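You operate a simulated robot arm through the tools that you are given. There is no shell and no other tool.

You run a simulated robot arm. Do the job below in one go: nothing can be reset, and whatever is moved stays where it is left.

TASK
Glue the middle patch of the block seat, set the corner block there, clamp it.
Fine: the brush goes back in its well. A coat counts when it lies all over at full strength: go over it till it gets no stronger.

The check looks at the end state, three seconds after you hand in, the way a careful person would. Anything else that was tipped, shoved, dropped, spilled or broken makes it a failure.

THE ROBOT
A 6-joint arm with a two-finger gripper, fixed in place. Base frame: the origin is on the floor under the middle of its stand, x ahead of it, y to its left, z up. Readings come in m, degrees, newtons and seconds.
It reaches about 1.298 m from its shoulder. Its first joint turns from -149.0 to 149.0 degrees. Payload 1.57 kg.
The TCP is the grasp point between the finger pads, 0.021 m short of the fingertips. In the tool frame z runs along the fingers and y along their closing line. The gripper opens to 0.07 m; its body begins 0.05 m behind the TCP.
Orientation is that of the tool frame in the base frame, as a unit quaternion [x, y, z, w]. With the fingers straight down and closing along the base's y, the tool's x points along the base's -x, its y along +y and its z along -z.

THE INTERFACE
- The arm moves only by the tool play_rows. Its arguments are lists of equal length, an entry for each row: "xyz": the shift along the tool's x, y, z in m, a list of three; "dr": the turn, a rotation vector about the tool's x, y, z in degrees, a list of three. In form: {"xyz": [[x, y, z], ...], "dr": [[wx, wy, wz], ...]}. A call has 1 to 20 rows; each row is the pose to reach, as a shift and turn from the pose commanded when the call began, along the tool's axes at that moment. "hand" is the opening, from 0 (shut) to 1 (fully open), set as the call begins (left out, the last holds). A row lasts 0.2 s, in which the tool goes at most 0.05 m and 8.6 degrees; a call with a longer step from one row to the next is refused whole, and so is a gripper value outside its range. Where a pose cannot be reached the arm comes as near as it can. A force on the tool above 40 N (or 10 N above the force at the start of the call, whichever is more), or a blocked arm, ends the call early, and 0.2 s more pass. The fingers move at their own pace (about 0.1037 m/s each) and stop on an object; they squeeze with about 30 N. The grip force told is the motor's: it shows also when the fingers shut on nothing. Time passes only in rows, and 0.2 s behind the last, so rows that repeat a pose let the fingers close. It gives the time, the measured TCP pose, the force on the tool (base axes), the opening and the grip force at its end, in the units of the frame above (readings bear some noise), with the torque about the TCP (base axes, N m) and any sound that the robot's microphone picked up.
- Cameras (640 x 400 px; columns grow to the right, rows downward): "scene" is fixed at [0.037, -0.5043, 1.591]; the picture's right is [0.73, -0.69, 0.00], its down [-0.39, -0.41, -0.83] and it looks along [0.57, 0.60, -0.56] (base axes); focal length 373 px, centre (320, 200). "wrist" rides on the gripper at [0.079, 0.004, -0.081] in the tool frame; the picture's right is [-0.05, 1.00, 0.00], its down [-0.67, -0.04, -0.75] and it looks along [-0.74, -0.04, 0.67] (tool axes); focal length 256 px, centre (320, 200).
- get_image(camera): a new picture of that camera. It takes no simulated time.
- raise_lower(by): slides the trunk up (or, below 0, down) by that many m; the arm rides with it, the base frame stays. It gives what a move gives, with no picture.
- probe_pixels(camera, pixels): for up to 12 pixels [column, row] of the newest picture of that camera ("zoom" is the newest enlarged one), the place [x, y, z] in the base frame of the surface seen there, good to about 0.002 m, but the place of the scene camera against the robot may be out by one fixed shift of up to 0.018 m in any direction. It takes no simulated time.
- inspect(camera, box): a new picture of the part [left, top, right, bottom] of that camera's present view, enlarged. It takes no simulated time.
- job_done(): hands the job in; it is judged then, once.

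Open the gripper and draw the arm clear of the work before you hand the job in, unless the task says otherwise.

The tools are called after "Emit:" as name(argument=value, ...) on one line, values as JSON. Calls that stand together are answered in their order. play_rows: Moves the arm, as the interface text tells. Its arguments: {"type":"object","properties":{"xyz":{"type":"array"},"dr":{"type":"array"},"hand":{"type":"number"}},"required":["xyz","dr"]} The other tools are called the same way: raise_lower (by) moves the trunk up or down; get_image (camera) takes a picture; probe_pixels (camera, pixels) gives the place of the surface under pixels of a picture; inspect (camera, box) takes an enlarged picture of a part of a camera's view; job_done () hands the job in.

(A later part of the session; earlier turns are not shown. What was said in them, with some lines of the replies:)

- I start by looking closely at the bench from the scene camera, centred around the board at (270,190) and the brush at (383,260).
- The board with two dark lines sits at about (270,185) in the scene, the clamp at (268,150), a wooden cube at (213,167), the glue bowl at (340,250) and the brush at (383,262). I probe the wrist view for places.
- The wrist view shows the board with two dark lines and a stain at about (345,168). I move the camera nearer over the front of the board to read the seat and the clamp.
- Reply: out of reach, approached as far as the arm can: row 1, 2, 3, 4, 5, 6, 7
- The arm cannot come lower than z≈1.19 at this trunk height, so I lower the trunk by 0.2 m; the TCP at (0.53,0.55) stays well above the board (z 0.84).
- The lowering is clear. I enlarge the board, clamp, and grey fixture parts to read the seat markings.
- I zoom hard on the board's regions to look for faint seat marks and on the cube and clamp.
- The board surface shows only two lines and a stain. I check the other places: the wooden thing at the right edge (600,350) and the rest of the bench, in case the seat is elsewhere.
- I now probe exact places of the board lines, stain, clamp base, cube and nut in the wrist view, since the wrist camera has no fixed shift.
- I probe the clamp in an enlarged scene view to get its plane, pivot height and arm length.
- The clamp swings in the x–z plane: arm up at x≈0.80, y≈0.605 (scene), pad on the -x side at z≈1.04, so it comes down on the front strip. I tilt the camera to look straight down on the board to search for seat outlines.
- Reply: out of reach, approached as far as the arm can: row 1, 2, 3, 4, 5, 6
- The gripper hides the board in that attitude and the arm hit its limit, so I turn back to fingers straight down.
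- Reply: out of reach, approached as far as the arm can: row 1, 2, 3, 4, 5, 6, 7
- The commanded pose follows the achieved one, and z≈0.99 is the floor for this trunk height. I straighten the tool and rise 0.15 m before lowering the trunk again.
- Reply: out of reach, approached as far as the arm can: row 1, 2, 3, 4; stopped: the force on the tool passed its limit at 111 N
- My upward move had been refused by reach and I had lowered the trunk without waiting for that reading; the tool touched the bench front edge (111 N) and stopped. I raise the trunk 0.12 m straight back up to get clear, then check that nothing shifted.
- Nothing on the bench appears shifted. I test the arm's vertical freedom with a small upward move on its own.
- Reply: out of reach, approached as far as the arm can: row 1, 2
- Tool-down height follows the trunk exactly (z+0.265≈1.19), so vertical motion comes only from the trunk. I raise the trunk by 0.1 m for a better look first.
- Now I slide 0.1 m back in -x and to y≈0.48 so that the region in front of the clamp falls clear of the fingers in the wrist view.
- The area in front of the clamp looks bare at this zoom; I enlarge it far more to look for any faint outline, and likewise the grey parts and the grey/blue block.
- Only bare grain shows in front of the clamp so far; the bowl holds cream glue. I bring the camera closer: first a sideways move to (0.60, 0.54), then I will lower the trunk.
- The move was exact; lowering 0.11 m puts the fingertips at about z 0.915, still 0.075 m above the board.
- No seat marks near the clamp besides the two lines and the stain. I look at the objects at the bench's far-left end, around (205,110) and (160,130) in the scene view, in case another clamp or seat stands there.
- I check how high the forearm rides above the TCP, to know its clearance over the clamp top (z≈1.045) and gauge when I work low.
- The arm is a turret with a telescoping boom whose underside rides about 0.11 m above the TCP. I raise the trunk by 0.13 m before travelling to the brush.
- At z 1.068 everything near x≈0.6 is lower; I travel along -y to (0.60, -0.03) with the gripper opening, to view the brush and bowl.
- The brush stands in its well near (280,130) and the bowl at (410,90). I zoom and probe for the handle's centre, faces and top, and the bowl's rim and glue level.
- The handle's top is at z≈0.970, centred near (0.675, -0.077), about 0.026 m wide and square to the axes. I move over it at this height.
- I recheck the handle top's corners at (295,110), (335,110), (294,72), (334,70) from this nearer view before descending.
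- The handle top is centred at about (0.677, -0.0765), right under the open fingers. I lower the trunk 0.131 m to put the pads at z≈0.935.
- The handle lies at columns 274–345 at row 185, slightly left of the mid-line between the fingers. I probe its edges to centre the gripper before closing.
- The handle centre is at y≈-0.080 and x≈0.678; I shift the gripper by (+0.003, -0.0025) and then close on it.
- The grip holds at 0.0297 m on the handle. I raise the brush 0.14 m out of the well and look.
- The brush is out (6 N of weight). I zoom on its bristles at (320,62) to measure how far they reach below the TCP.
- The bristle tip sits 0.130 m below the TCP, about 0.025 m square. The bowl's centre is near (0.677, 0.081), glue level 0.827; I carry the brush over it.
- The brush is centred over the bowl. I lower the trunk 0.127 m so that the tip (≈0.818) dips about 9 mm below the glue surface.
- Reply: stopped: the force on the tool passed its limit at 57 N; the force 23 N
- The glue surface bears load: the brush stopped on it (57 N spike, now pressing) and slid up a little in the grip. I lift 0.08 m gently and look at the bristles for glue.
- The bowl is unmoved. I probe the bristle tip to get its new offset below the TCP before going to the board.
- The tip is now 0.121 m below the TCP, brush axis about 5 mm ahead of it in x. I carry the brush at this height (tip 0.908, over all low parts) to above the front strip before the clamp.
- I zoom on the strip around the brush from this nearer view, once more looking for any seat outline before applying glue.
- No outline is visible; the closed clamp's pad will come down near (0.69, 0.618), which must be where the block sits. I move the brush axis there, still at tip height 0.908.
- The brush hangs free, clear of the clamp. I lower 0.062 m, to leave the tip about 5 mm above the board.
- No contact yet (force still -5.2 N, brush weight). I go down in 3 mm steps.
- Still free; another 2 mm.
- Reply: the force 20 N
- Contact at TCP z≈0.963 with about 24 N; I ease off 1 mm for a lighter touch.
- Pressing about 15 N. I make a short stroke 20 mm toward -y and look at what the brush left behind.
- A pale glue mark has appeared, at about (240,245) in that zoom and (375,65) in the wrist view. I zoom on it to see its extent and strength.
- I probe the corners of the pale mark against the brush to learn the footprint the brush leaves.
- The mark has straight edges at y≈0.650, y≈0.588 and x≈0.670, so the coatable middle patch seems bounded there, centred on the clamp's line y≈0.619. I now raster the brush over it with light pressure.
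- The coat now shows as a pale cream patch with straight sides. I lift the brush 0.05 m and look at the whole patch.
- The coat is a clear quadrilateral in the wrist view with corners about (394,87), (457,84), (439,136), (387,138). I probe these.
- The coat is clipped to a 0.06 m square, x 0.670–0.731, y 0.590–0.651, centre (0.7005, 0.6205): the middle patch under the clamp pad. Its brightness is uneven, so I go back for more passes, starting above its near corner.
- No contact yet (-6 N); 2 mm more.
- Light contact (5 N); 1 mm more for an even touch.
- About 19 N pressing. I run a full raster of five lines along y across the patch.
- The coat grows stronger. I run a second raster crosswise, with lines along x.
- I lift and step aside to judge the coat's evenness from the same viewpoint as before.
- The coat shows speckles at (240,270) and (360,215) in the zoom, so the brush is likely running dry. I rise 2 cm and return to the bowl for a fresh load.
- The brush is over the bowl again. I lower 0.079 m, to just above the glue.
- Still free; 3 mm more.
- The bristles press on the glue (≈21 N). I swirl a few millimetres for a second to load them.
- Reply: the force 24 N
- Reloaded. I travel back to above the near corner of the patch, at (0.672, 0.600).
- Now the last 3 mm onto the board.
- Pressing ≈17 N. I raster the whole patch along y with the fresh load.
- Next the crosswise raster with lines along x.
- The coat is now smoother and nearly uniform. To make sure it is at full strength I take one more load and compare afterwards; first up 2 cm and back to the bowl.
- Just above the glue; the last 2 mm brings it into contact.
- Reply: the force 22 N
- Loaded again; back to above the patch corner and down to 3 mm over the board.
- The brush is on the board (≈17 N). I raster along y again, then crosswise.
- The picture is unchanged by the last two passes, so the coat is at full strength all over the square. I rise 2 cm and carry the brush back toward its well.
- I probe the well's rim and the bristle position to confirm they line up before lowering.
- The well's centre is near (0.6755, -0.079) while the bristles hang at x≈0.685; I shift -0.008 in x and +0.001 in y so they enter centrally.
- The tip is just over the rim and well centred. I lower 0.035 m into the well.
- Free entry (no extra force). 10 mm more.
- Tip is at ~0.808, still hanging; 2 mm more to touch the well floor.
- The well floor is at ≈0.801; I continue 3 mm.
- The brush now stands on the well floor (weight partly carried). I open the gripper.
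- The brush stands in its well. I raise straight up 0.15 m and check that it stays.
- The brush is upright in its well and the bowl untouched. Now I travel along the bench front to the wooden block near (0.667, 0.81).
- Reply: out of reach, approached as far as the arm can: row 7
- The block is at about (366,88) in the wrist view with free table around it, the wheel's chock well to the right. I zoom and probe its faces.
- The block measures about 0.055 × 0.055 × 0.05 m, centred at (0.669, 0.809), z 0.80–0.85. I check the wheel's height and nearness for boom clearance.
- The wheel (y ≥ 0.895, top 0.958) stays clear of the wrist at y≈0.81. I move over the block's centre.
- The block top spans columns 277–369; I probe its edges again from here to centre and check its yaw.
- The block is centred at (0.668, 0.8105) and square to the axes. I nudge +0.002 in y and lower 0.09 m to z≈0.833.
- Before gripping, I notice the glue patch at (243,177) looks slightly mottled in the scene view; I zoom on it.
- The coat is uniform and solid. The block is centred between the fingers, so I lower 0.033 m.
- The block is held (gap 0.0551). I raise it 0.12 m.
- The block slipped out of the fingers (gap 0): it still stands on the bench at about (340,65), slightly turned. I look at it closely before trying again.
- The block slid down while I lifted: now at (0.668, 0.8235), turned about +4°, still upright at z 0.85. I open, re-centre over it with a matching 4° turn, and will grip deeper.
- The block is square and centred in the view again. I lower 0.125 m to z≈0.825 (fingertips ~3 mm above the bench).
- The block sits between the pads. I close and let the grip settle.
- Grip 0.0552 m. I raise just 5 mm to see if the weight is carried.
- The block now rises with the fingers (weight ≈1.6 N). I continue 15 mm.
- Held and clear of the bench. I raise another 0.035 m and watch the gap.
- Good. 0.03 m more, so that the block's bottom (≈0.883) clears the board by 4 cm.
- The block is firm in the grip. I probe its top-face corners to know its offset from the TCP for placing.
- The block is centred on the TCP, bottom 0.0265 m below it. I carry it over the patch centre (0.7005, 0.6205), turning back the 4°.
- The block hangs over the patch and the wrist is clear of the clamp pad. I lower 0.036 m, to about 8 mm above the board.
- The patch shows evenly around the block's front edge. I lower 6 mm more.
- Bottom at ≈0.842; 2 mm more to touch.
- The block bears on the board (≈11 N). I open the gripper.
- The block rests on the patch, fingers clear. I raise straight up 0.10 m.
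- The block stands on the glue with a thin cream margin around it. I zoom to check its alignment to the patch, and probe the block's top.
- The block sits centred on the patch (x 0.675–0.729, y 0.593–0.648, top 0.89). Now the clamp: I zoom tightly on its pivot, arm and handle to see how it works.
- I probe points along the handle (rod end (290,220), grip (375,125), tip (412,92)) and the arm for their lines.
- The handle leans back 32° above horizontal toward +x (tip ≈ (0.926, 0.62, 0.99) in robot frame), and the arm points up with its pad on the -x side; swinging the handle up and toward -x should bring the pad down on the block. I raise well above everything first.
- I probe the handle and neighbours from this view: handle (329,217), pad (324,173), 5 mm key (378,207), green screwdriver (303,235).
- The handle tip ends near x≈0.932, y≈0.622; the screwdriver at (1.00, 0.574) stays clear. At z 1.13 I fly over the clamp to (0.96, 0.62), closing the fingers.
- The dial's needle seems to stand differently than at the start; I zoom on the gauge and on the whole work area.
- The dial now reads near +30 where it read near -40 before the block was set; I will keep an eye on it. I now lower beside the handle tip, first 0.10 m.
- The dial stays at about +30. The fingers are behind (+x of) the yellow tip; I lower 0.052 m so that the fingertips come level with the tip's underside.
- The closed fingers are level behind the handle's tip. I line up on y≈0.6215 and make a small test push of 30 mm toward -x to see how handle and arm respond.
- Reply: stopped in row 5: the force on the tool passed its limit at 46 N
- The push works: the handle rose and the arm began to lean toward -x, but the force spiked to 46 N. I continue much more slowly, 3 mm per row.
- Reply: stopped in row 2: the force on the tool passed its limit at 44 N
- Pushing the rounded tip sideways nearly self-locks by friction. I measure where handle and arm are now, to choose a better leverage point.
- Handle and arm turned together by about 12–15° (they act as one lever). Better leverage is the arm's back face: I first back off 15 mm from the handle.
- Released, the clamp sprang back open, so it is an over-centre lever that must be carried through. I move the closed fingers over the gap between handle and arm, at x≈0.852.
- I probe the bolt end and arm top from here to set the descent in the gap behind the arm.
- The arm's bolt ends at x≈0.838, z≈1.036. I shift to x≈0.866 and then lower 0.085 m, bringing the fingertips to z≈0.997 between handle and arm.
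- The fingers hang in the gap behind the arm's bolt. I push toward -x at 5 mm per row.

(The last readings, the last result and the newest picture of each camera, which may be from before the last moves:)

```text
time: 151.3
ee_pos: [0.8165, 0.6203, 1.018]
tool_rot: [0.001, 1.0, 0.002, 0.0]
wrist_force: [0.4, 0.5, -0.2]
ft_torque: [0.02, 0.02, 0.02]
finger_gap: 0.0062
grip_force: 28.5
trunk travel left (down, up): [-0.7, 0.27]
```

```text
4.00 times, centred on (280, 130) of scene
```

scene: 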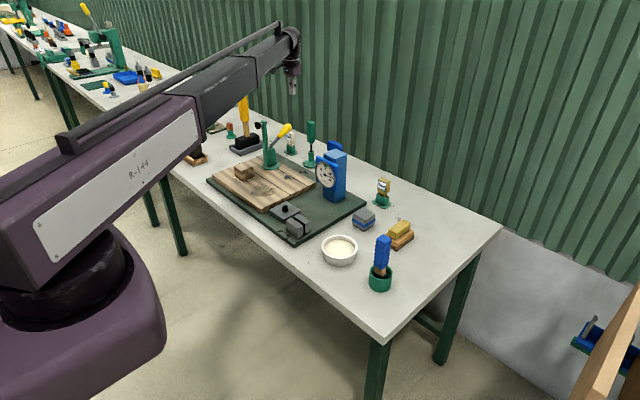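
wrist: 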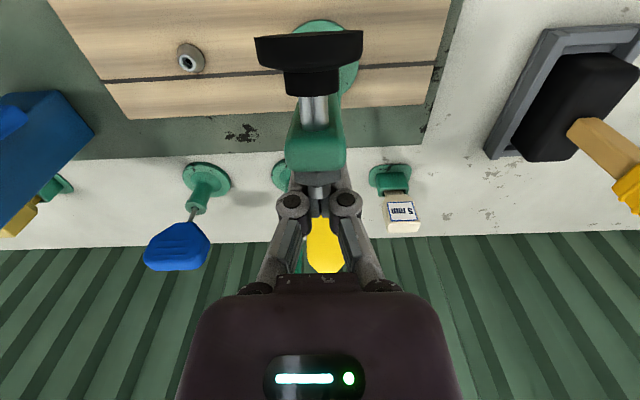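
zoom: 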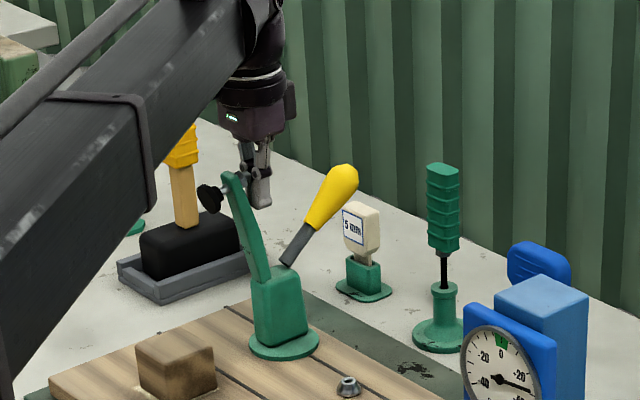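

The arm leans about 20° toward the block, with little force; its bolt end has wedged between the fingertips (gap 6 mm). I continue toward -x by another 35 mm.

Emit:
play_rows(xyz=[[0.005, 0, 0], [0.01, 0, 0], [0.015, 0, 0], [0.02, 0, 0], [0.025, 0, 0], [0.03, 0, 0], [0.035, 0, 0]], dr=[[0, 0, 0], [0, 0, 0], [0, 0, 0], [0, 0, 0], [0, 0, 0], [0, 0, 0], [0, 0, 0]])

Emit:
get_image(camera="wrist")

Emit:
inspect(camera="scene", box=[230, 80, 330, 180])

```text
time: 152.9
ee_pos: [0.7809, 0.6203, 1.0177]
tool_rot: [0.0, 1.0, 0.002, 0.001]
wrist_force: [0.9, -0.5, 1.0]
ft_torque: [-0.01, -0.02, -0.04]
finger_gap: 0.0059
grip_force: 28.4
trunk travel left (down, up): [-0.7, 0.27]
```

```text
taken
```

wrist: 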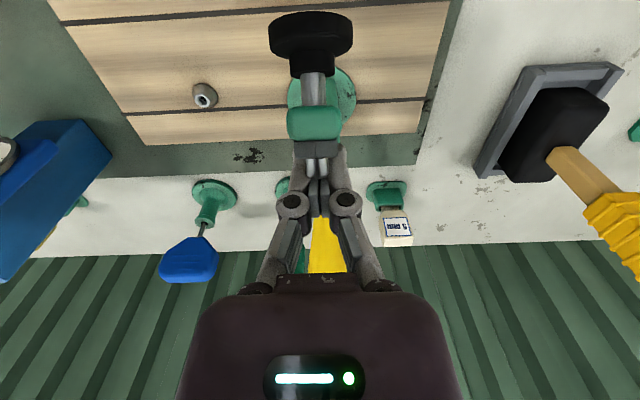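

```text
4.00 times, centred on (280, 130) of scene
```

zoom: 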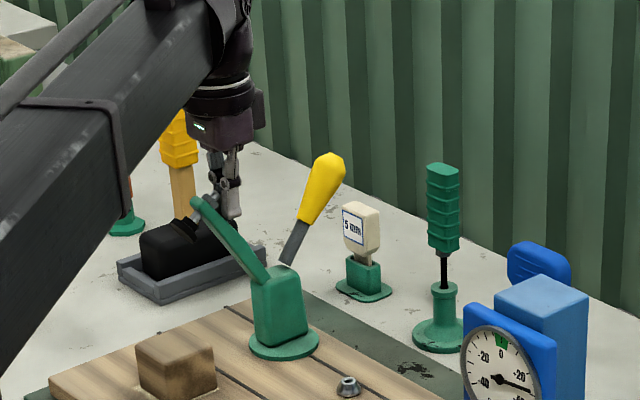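

The arm is now past 40° with hardly any force. It must come down as well now: I lower the trunk 0.02 m, the fingers still behind the bolt.

Emit:
raise_lower(by=-0.02)

Emit:
get_image(camera="wrist")

Emit:
inspect(camera="scene", box=[220, 90, 320, 190])

```text
time: 153.5
ee_pos: [0.7807, 0.6202, 0.9986]
tool_rot: [0.0, 1.0, 0.002, 0.0]
wrist_force: [0.6, -0.1, 0.8]
ft_torque: [0.01, -0.01, 0.02]
finger_gap: 0.0001
grip_force: 28.2
trunk travel left (down, up): [-0.68, 0.29]
```

```text
taken
```

wrist: 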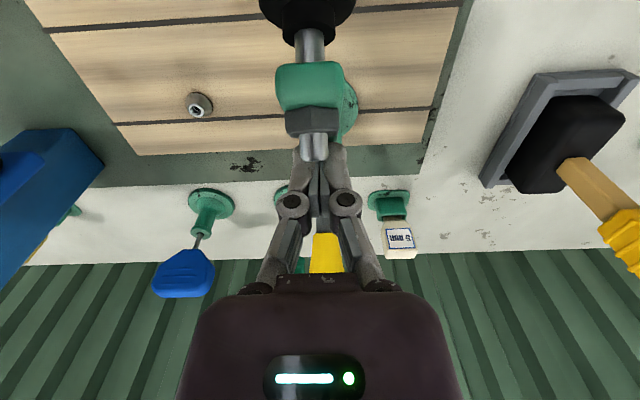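

```text
4.00 times, centred on (270, 140) of scene
```

zoom: 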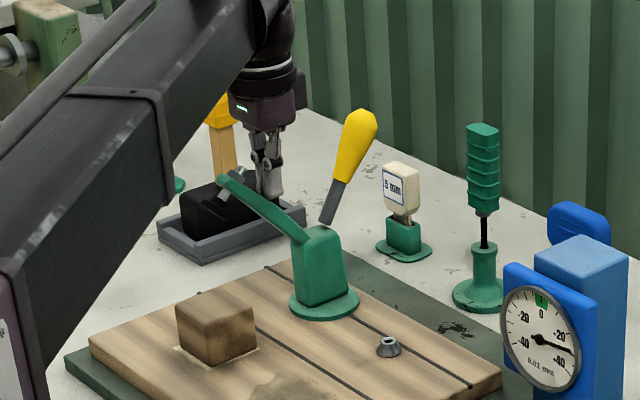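

The arm is at roughly 55°, handle near 70°. I push on by 20 mm toward -x.

Emit:
play_rows(xyz=[[0.004, 0, 0], [0.008, 0, 0], [0.012, 0, 0], [0.016, 0, 0], [0.02, 0, 0]], dr=[[0, 0, 0], [0, 0, 0], [0, 0, 0], [0, 0, 0], [0, 0, 0]])

Emit:
get_image(camera="wrist")

Emit:
inspect(camera="scene", box=[220, 90, 320, 190])

```text
time: 154.7
ee_pos: [0.7605, 0.6201, 0.9983]
tool_rot: [0.0, 1.0, 0.002, 0.0]
wrist_force: [-0.4, 0.4, -0.1]
ft_torque: [-0.02, 0.07, -0.01]
finger_gap: 0.0
grip_force: 29.4
trunk travel left (down, up): [-0.68, 0.29]
```

```text
taken
```

wrist: 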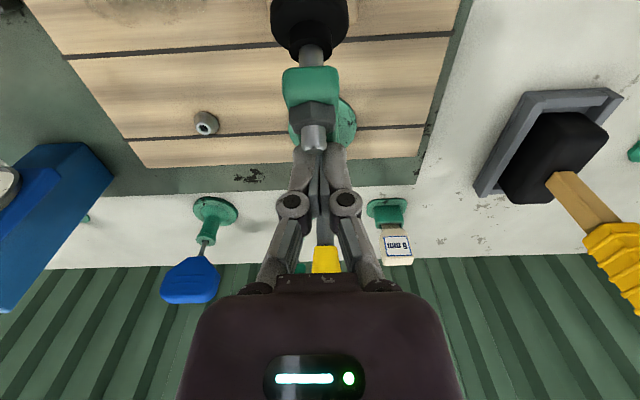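

```text
4.00 times, centred on (270, 140) of scene
```

zoom: 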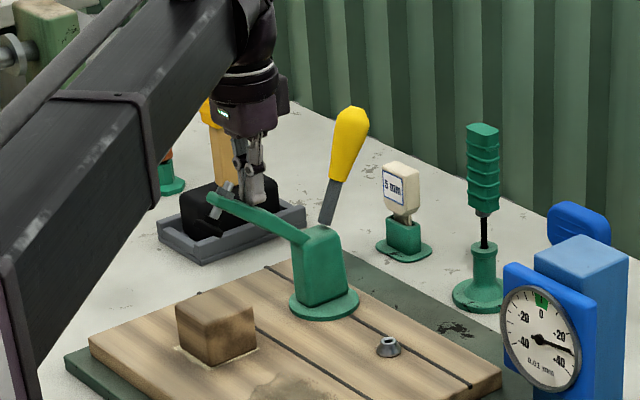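

The arm is at about 65–70°, with no force on the fingers. I wait a moment in place to see whether the lever stays, opens or closes on its own.

Emit:
play_rows(xyz=[[0, 0, 0], [0, 0, 0], [0, 0, 0], [0, 0, 0], [0, 0, 0]], dr=[[0, 0, 0], [0, 0, 0], [0, 0, 0], [0, 0, 0], [0, 0, 0]])

Emit:
inspect(camera="scene", box=[220, 90, 320, 190])

Emit:
probe_pixels(camera="zoom", pixels=[[215, 203], [240, 212], [270, 226], [295, 240], [330, 210], [335, 190], [345, 160], [350, 125], [225, 190], [240, 180]])

```text
time: 155.9
ee_pos: [0.7616, 0.62, 0.9979]
tool_rot: [0.0, 1.0, 0.002, 0.0]
wrist_force: [-0.4, 0.0, 0.2]
ft_torque: [-0.02, -0.01, 0.02]
finger_gap: 0.0
grip_force: 28.4
trunk travel left (down, up): [-0.68, 0.29]
```

```text
4.00 times, centred on (270, 140) of scene
```

zoom: 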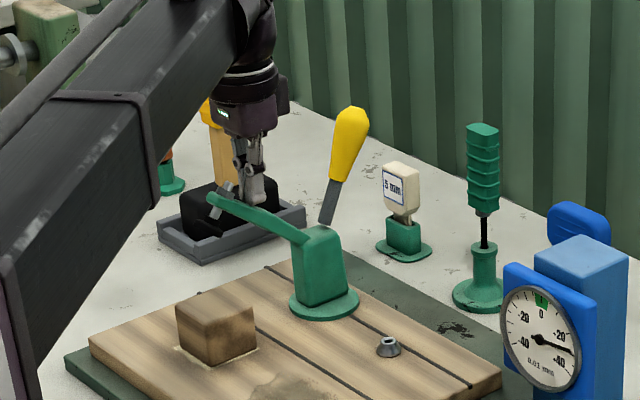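

```text
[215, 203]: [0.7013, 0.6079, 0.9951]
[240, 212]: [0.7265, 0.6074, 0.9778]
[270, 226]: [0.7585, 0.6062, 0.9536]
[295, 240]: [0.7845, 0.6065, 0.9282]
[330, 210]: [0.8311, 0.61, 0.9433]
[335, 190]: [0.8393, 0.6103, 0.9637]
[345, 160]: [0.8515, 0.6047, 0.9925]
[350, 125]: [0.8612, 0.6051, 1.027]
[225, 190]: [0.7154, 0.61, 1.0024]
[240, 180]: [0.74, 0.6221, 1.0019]
```

The arm is 39° above horizontal, the handle 70°; it rests there without pushing back. I keep the arm engaged and push another 24 mm toward -x.

Emit:
play_rows(xyz=[[0.004, 0, 0], [0.008, 0, 0], [0.012, 0, 0], [0.016, 0, 0], [0.02, 0, 0], [0.024, 0, 0]], dr=[[0, 0, 0], [0, 0, 0], [0, 0, 0], [0, 0, 0], [0, 0, 0], [0, 0, 0]])

Emit:
inspect(camera="scene", box=[220, 90, 320, 190])

Emit:
get_image(camera="wrist")

```text
time: 157.3
ee_pos: [0.7371, 0.6203, 0.9997]
tool_rot: [0.0, 1.0, 0.003, 0.0]
wrist_force: [0.2, 0.1, 0.0]
ft_torque: [-0.02, -0.01, -0.01]
finger_gap: 0.0
grip_force: 28.9
trunk travel left (down, up): [-0.68, 0.29]
```

```text
4.00 times, centred on (270, 140) of scene
```

zoom: 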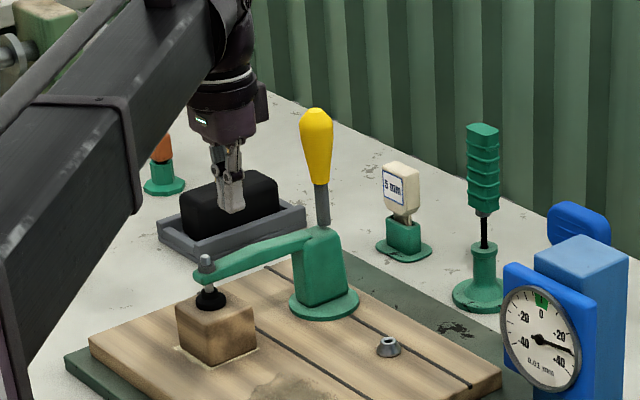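

```text
taken
```

wrist: 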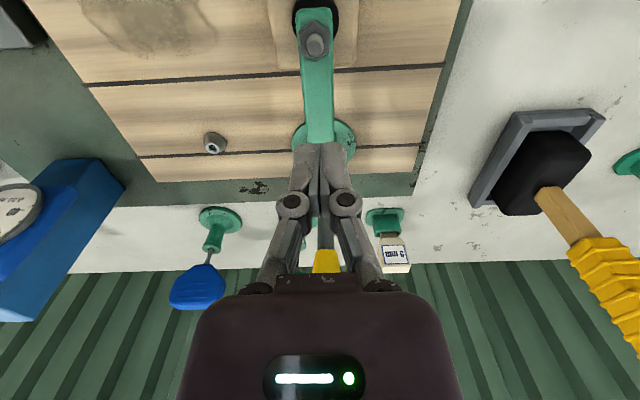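

The clamp snapped over: the arm now lies level with its pad on the block and the handle upright. I raise straight up clear and inspect.

Emit:
raise_lower(by=0.12)

Emit:
get_image(camera="wrist")

Emit:
inspect(camera="scene", box=[225, 110, 305, 190])

```text
time: 158.8
ee_pos: [0.7372, 0.6217, 1.1181]
tool_rot: [0.0, 1.0, 0.002, 0.001]
wrist_force: [0.1, -0.1, -0.2]
ft_torque: [-0.01, 0.01, 0.01]
finger_gap: 0.0003
grip_force: 28.5
trunk travel left (down, up): [-0.8, 0.17]
```

```text
taken
```

wrist: 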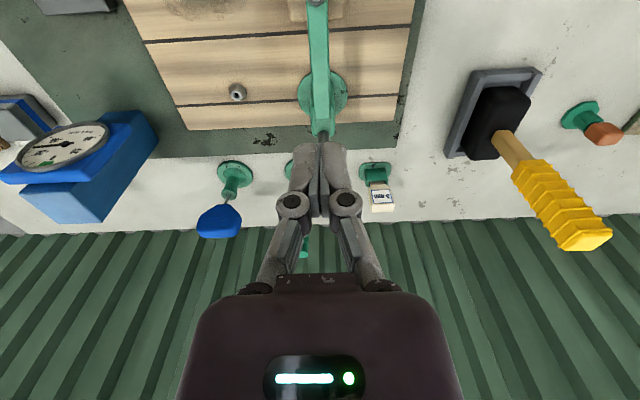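

```text
5.00 times, centred on (265, 150) of scene
```

zoom: 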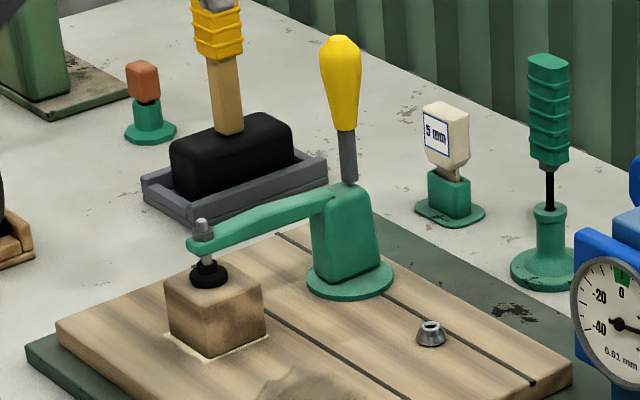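

The clamp stays closed by itself with its pad on the block. I zoom on pad, block and glue margin, and on the handle, and retreat after checking.

Emit:
inspect(camera="scene", box=[234, 148, 282, 186])

Emit:
probe_pixels(camera="zoom", pixels=[[120, 190], [165, 220], [280, 190], [165, 330], [130, 130], [150, 155], [140, 170], [200, 200], [60, 270], [290, 270]])

Emit:
inspect(camera="scene", box=[255, 115, 305, 165])

```text
10.53 times, centred on (258, 167) of scene
```

zoom: 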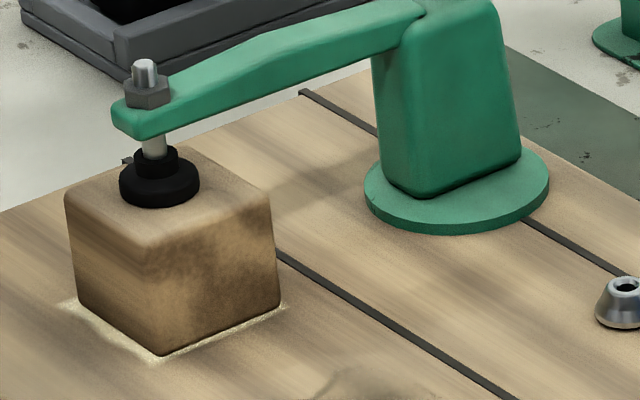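

```text
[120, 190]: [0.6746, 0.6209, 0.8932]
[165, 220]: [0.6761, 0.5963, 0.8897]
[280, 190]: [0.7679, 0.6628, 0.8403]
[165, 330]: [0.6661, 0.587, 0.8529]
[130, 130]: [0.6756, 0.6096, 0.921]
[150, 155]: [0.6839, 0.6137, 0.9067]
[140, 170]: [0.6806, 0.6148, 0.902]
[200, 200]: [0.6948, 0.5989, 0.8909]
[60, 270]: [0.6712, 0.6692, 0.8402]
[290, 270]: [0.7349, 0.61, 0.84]
```

```text
8.00 times, centred on (280, 140) of scene
```

zoom: 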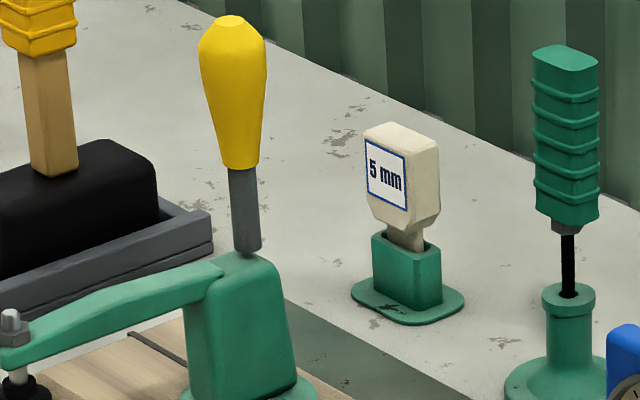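

Block flush, pad at its middle, handle just past vertical: locked. I check the gauge and its surroundings, and the rest of the bench, for anything disturbed.

Emit:
inspect(camera="scene", box=[305, 135, 355, 205])

Emit:
inspect(camera="scene", box=[255, 190, 335, 245])

Emit:
get_image(camera="scene")

```text
5.71 times, centred on (330, 170) of scene
```

zoom: 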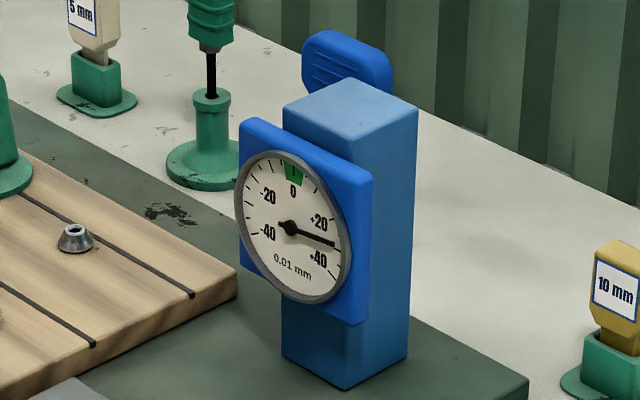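

```text
7.27 times, centred on (295, 218) of scene
```

zoom: 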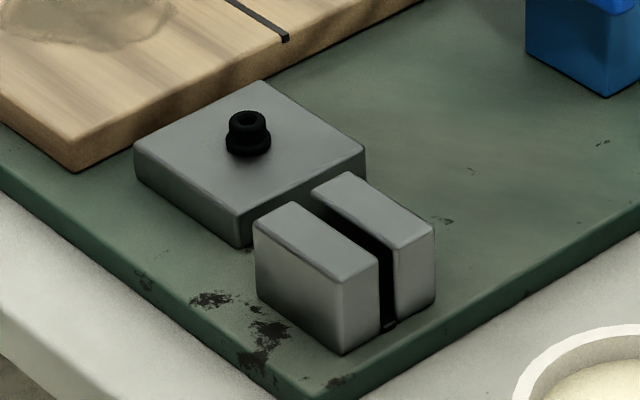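

```text
taken
```

scene: 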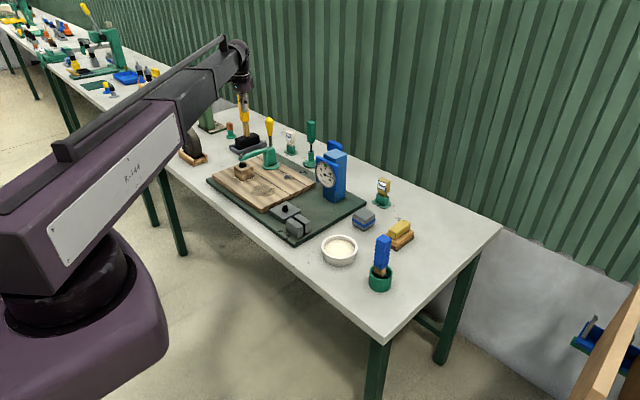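

Nothing else looks shifted. I probe the handle and arm lines to confirm the closed angle.

Emit:
inspect(camera="scene", box=[225, 110, 305, 190])

Emit:
probe_pixels(camera="zoom", pixels=[[348, 175], [347, 140], [342, 100], [338, 60], [215, 240], [260, 222], [300, 205], [330, 195], [205, 262], [210, 285], [203, 228], [215, 320]])

```text
5.00 times, centred on (265, 150) of scene
```

zoom: 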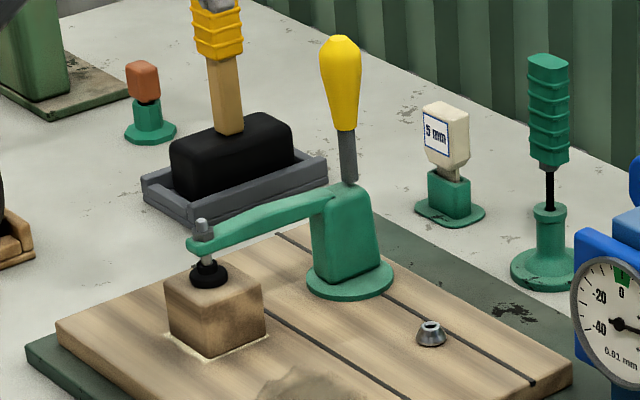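

```text
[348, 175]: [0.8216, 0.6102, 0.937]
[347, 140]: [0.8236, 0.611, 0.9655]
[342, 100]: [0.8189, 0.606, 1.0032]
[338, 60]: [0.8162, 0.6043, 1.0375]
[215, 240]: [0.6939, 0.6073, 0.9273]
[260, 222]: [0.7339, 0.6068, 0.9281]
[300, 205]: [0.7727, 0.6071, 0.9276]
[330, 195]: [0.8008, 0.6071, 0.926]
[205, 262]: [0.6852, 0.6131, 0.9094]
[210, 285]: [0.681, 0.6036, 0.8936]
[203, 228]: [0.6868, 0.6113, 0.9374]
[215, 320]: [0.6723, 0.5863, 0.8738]
```

Arm exactly level (z 0.927 along its length) and handle upright: the clamp is fully closed on the block. I open the gripper and draw the arm back toward the start area, at this safe height.

Emit:
play_rows(xyz=[[0.035, -0.025, 0], [0.07, -0.05, 0], [0.105, -0.075, 0], [0.14, -0.1, 0], [0.175, -0.125, 0], [0.21, -0.15, 0], [0.245, -0.175, 0], [0.275, -0.195, 0], [0.275, -0.195, 0]], dr=[[0, 0, 0], [0, 0, 0], [0, 0, 0], [0, 0, 0], [0, 0, 0], [0, 0, 0], [0, 0, 0], [0, 0, 0], [0, 0, 0]], hand=1)

Emit:
get_image(camera="wrist")

Emit:
get_image(camera="scene")

```text
time: 160.8
ee_pos: [0.4628, 0.4252, 1.1192]
tool_rot: [0.0, 1.0, 0.002, 0.0]
wrist_force: [-0.3, 1.1, 0.1]
ft_torque: [-0.02, 0.0, 0.01]
finger_gap: 0.0699
grip_force: 0.1
trunk travel left (down, up): [-0.8, 0.17]
```

```text
taken
```

wrist: 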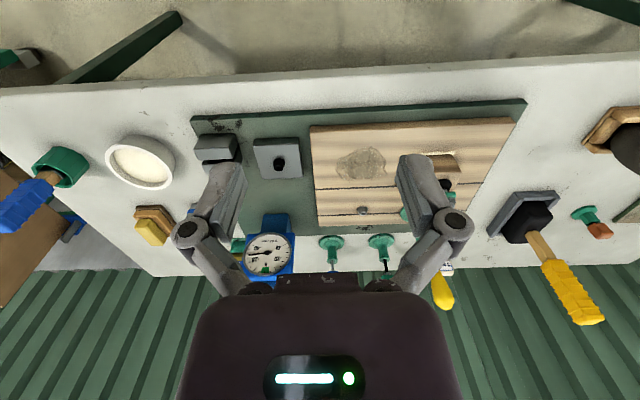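

```text
taken
```

scene: 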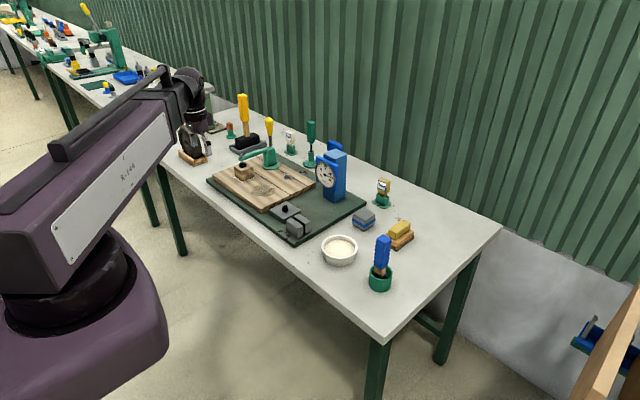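

The arm is clear and open. A last zoom over the bench to check for drips, the brush, and that nothing was moved.

Emit:
inspect(camera="scene", box=[130, 80, 330, 220])

Emit:
inspect(camera="scene", box=[260, 150, 440, 300])

Emit:
inspect(camera="wrist", box=[400, 100, 560, 220])

```text
2.86 times, centred on (230, 150) of scene
```

zoom: 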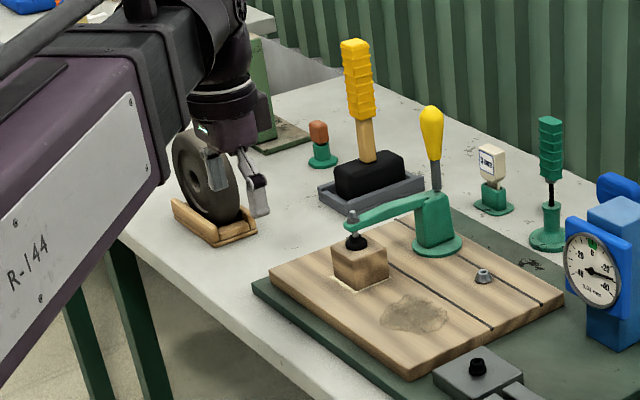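

```text
2.67 times, centred on (350, 225) of scene
```

zoom: 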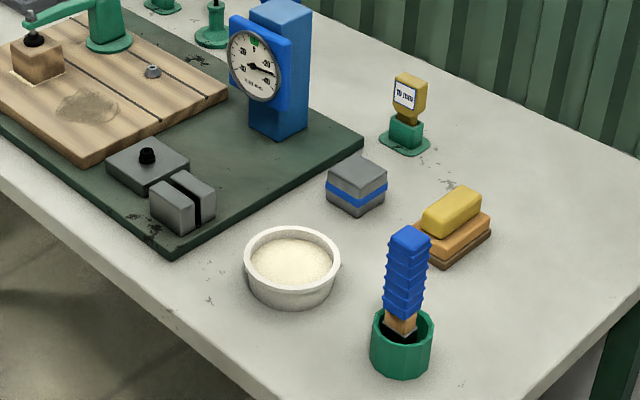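

```text
3.33 times, centred on (480, 160) of wrist
```

zoom: 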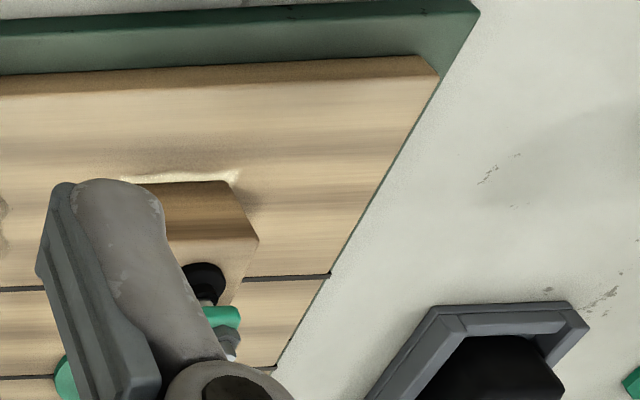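

The block sits clamped on its coated patch, and the brush stands in its well. There are no drips, and everything except the dial's needle looks as it was at the start. The gripper is open and the arm is clear, so I hand the job in.

Emit:
job_done()

```text
The job is handed in.
```

I handed the job in. The patch under the clamp is glued, the corner block is set on it, and the clamp is closed on the block. The result of the check isn't known to me yet.

- **Glue:** The coat covers a square about 6 cm on a side, right under the clamp. I loaded the brush three times and went over it until further passes made no visible difference. No outline of the seat was visible before I started. I took this spot as the middle patch because the clamp comes down there and the glue stopped at straight edges around it.
- **Block:** It sits flat and centred on the glue, with a thin margin of glue showing around it. On the first lift it slipped out of the fingers close above the bench. It stayed upright, and I picked it up again and placed it.
- **Clamp:** The arm lies level with its pad on top of the block and the handle upright. It snapped past its centre and stays shut by itself.
- **Brush:** It is back upright in its well.

**Other points:**
- **Bench contact:** Early on I lowered the trunk before checking that the arm had moved clear. The gripper pressed on the front edge of the bench and stopped at 111 N. I saw nothing shift from this.
- **Dial gauge:** Its needle moved from about -40 to about +30 around the time I set the block down. I didn't touch the gauge and don't know why it changed.

Nothing else on the bench looks moved, and I saw no drips.
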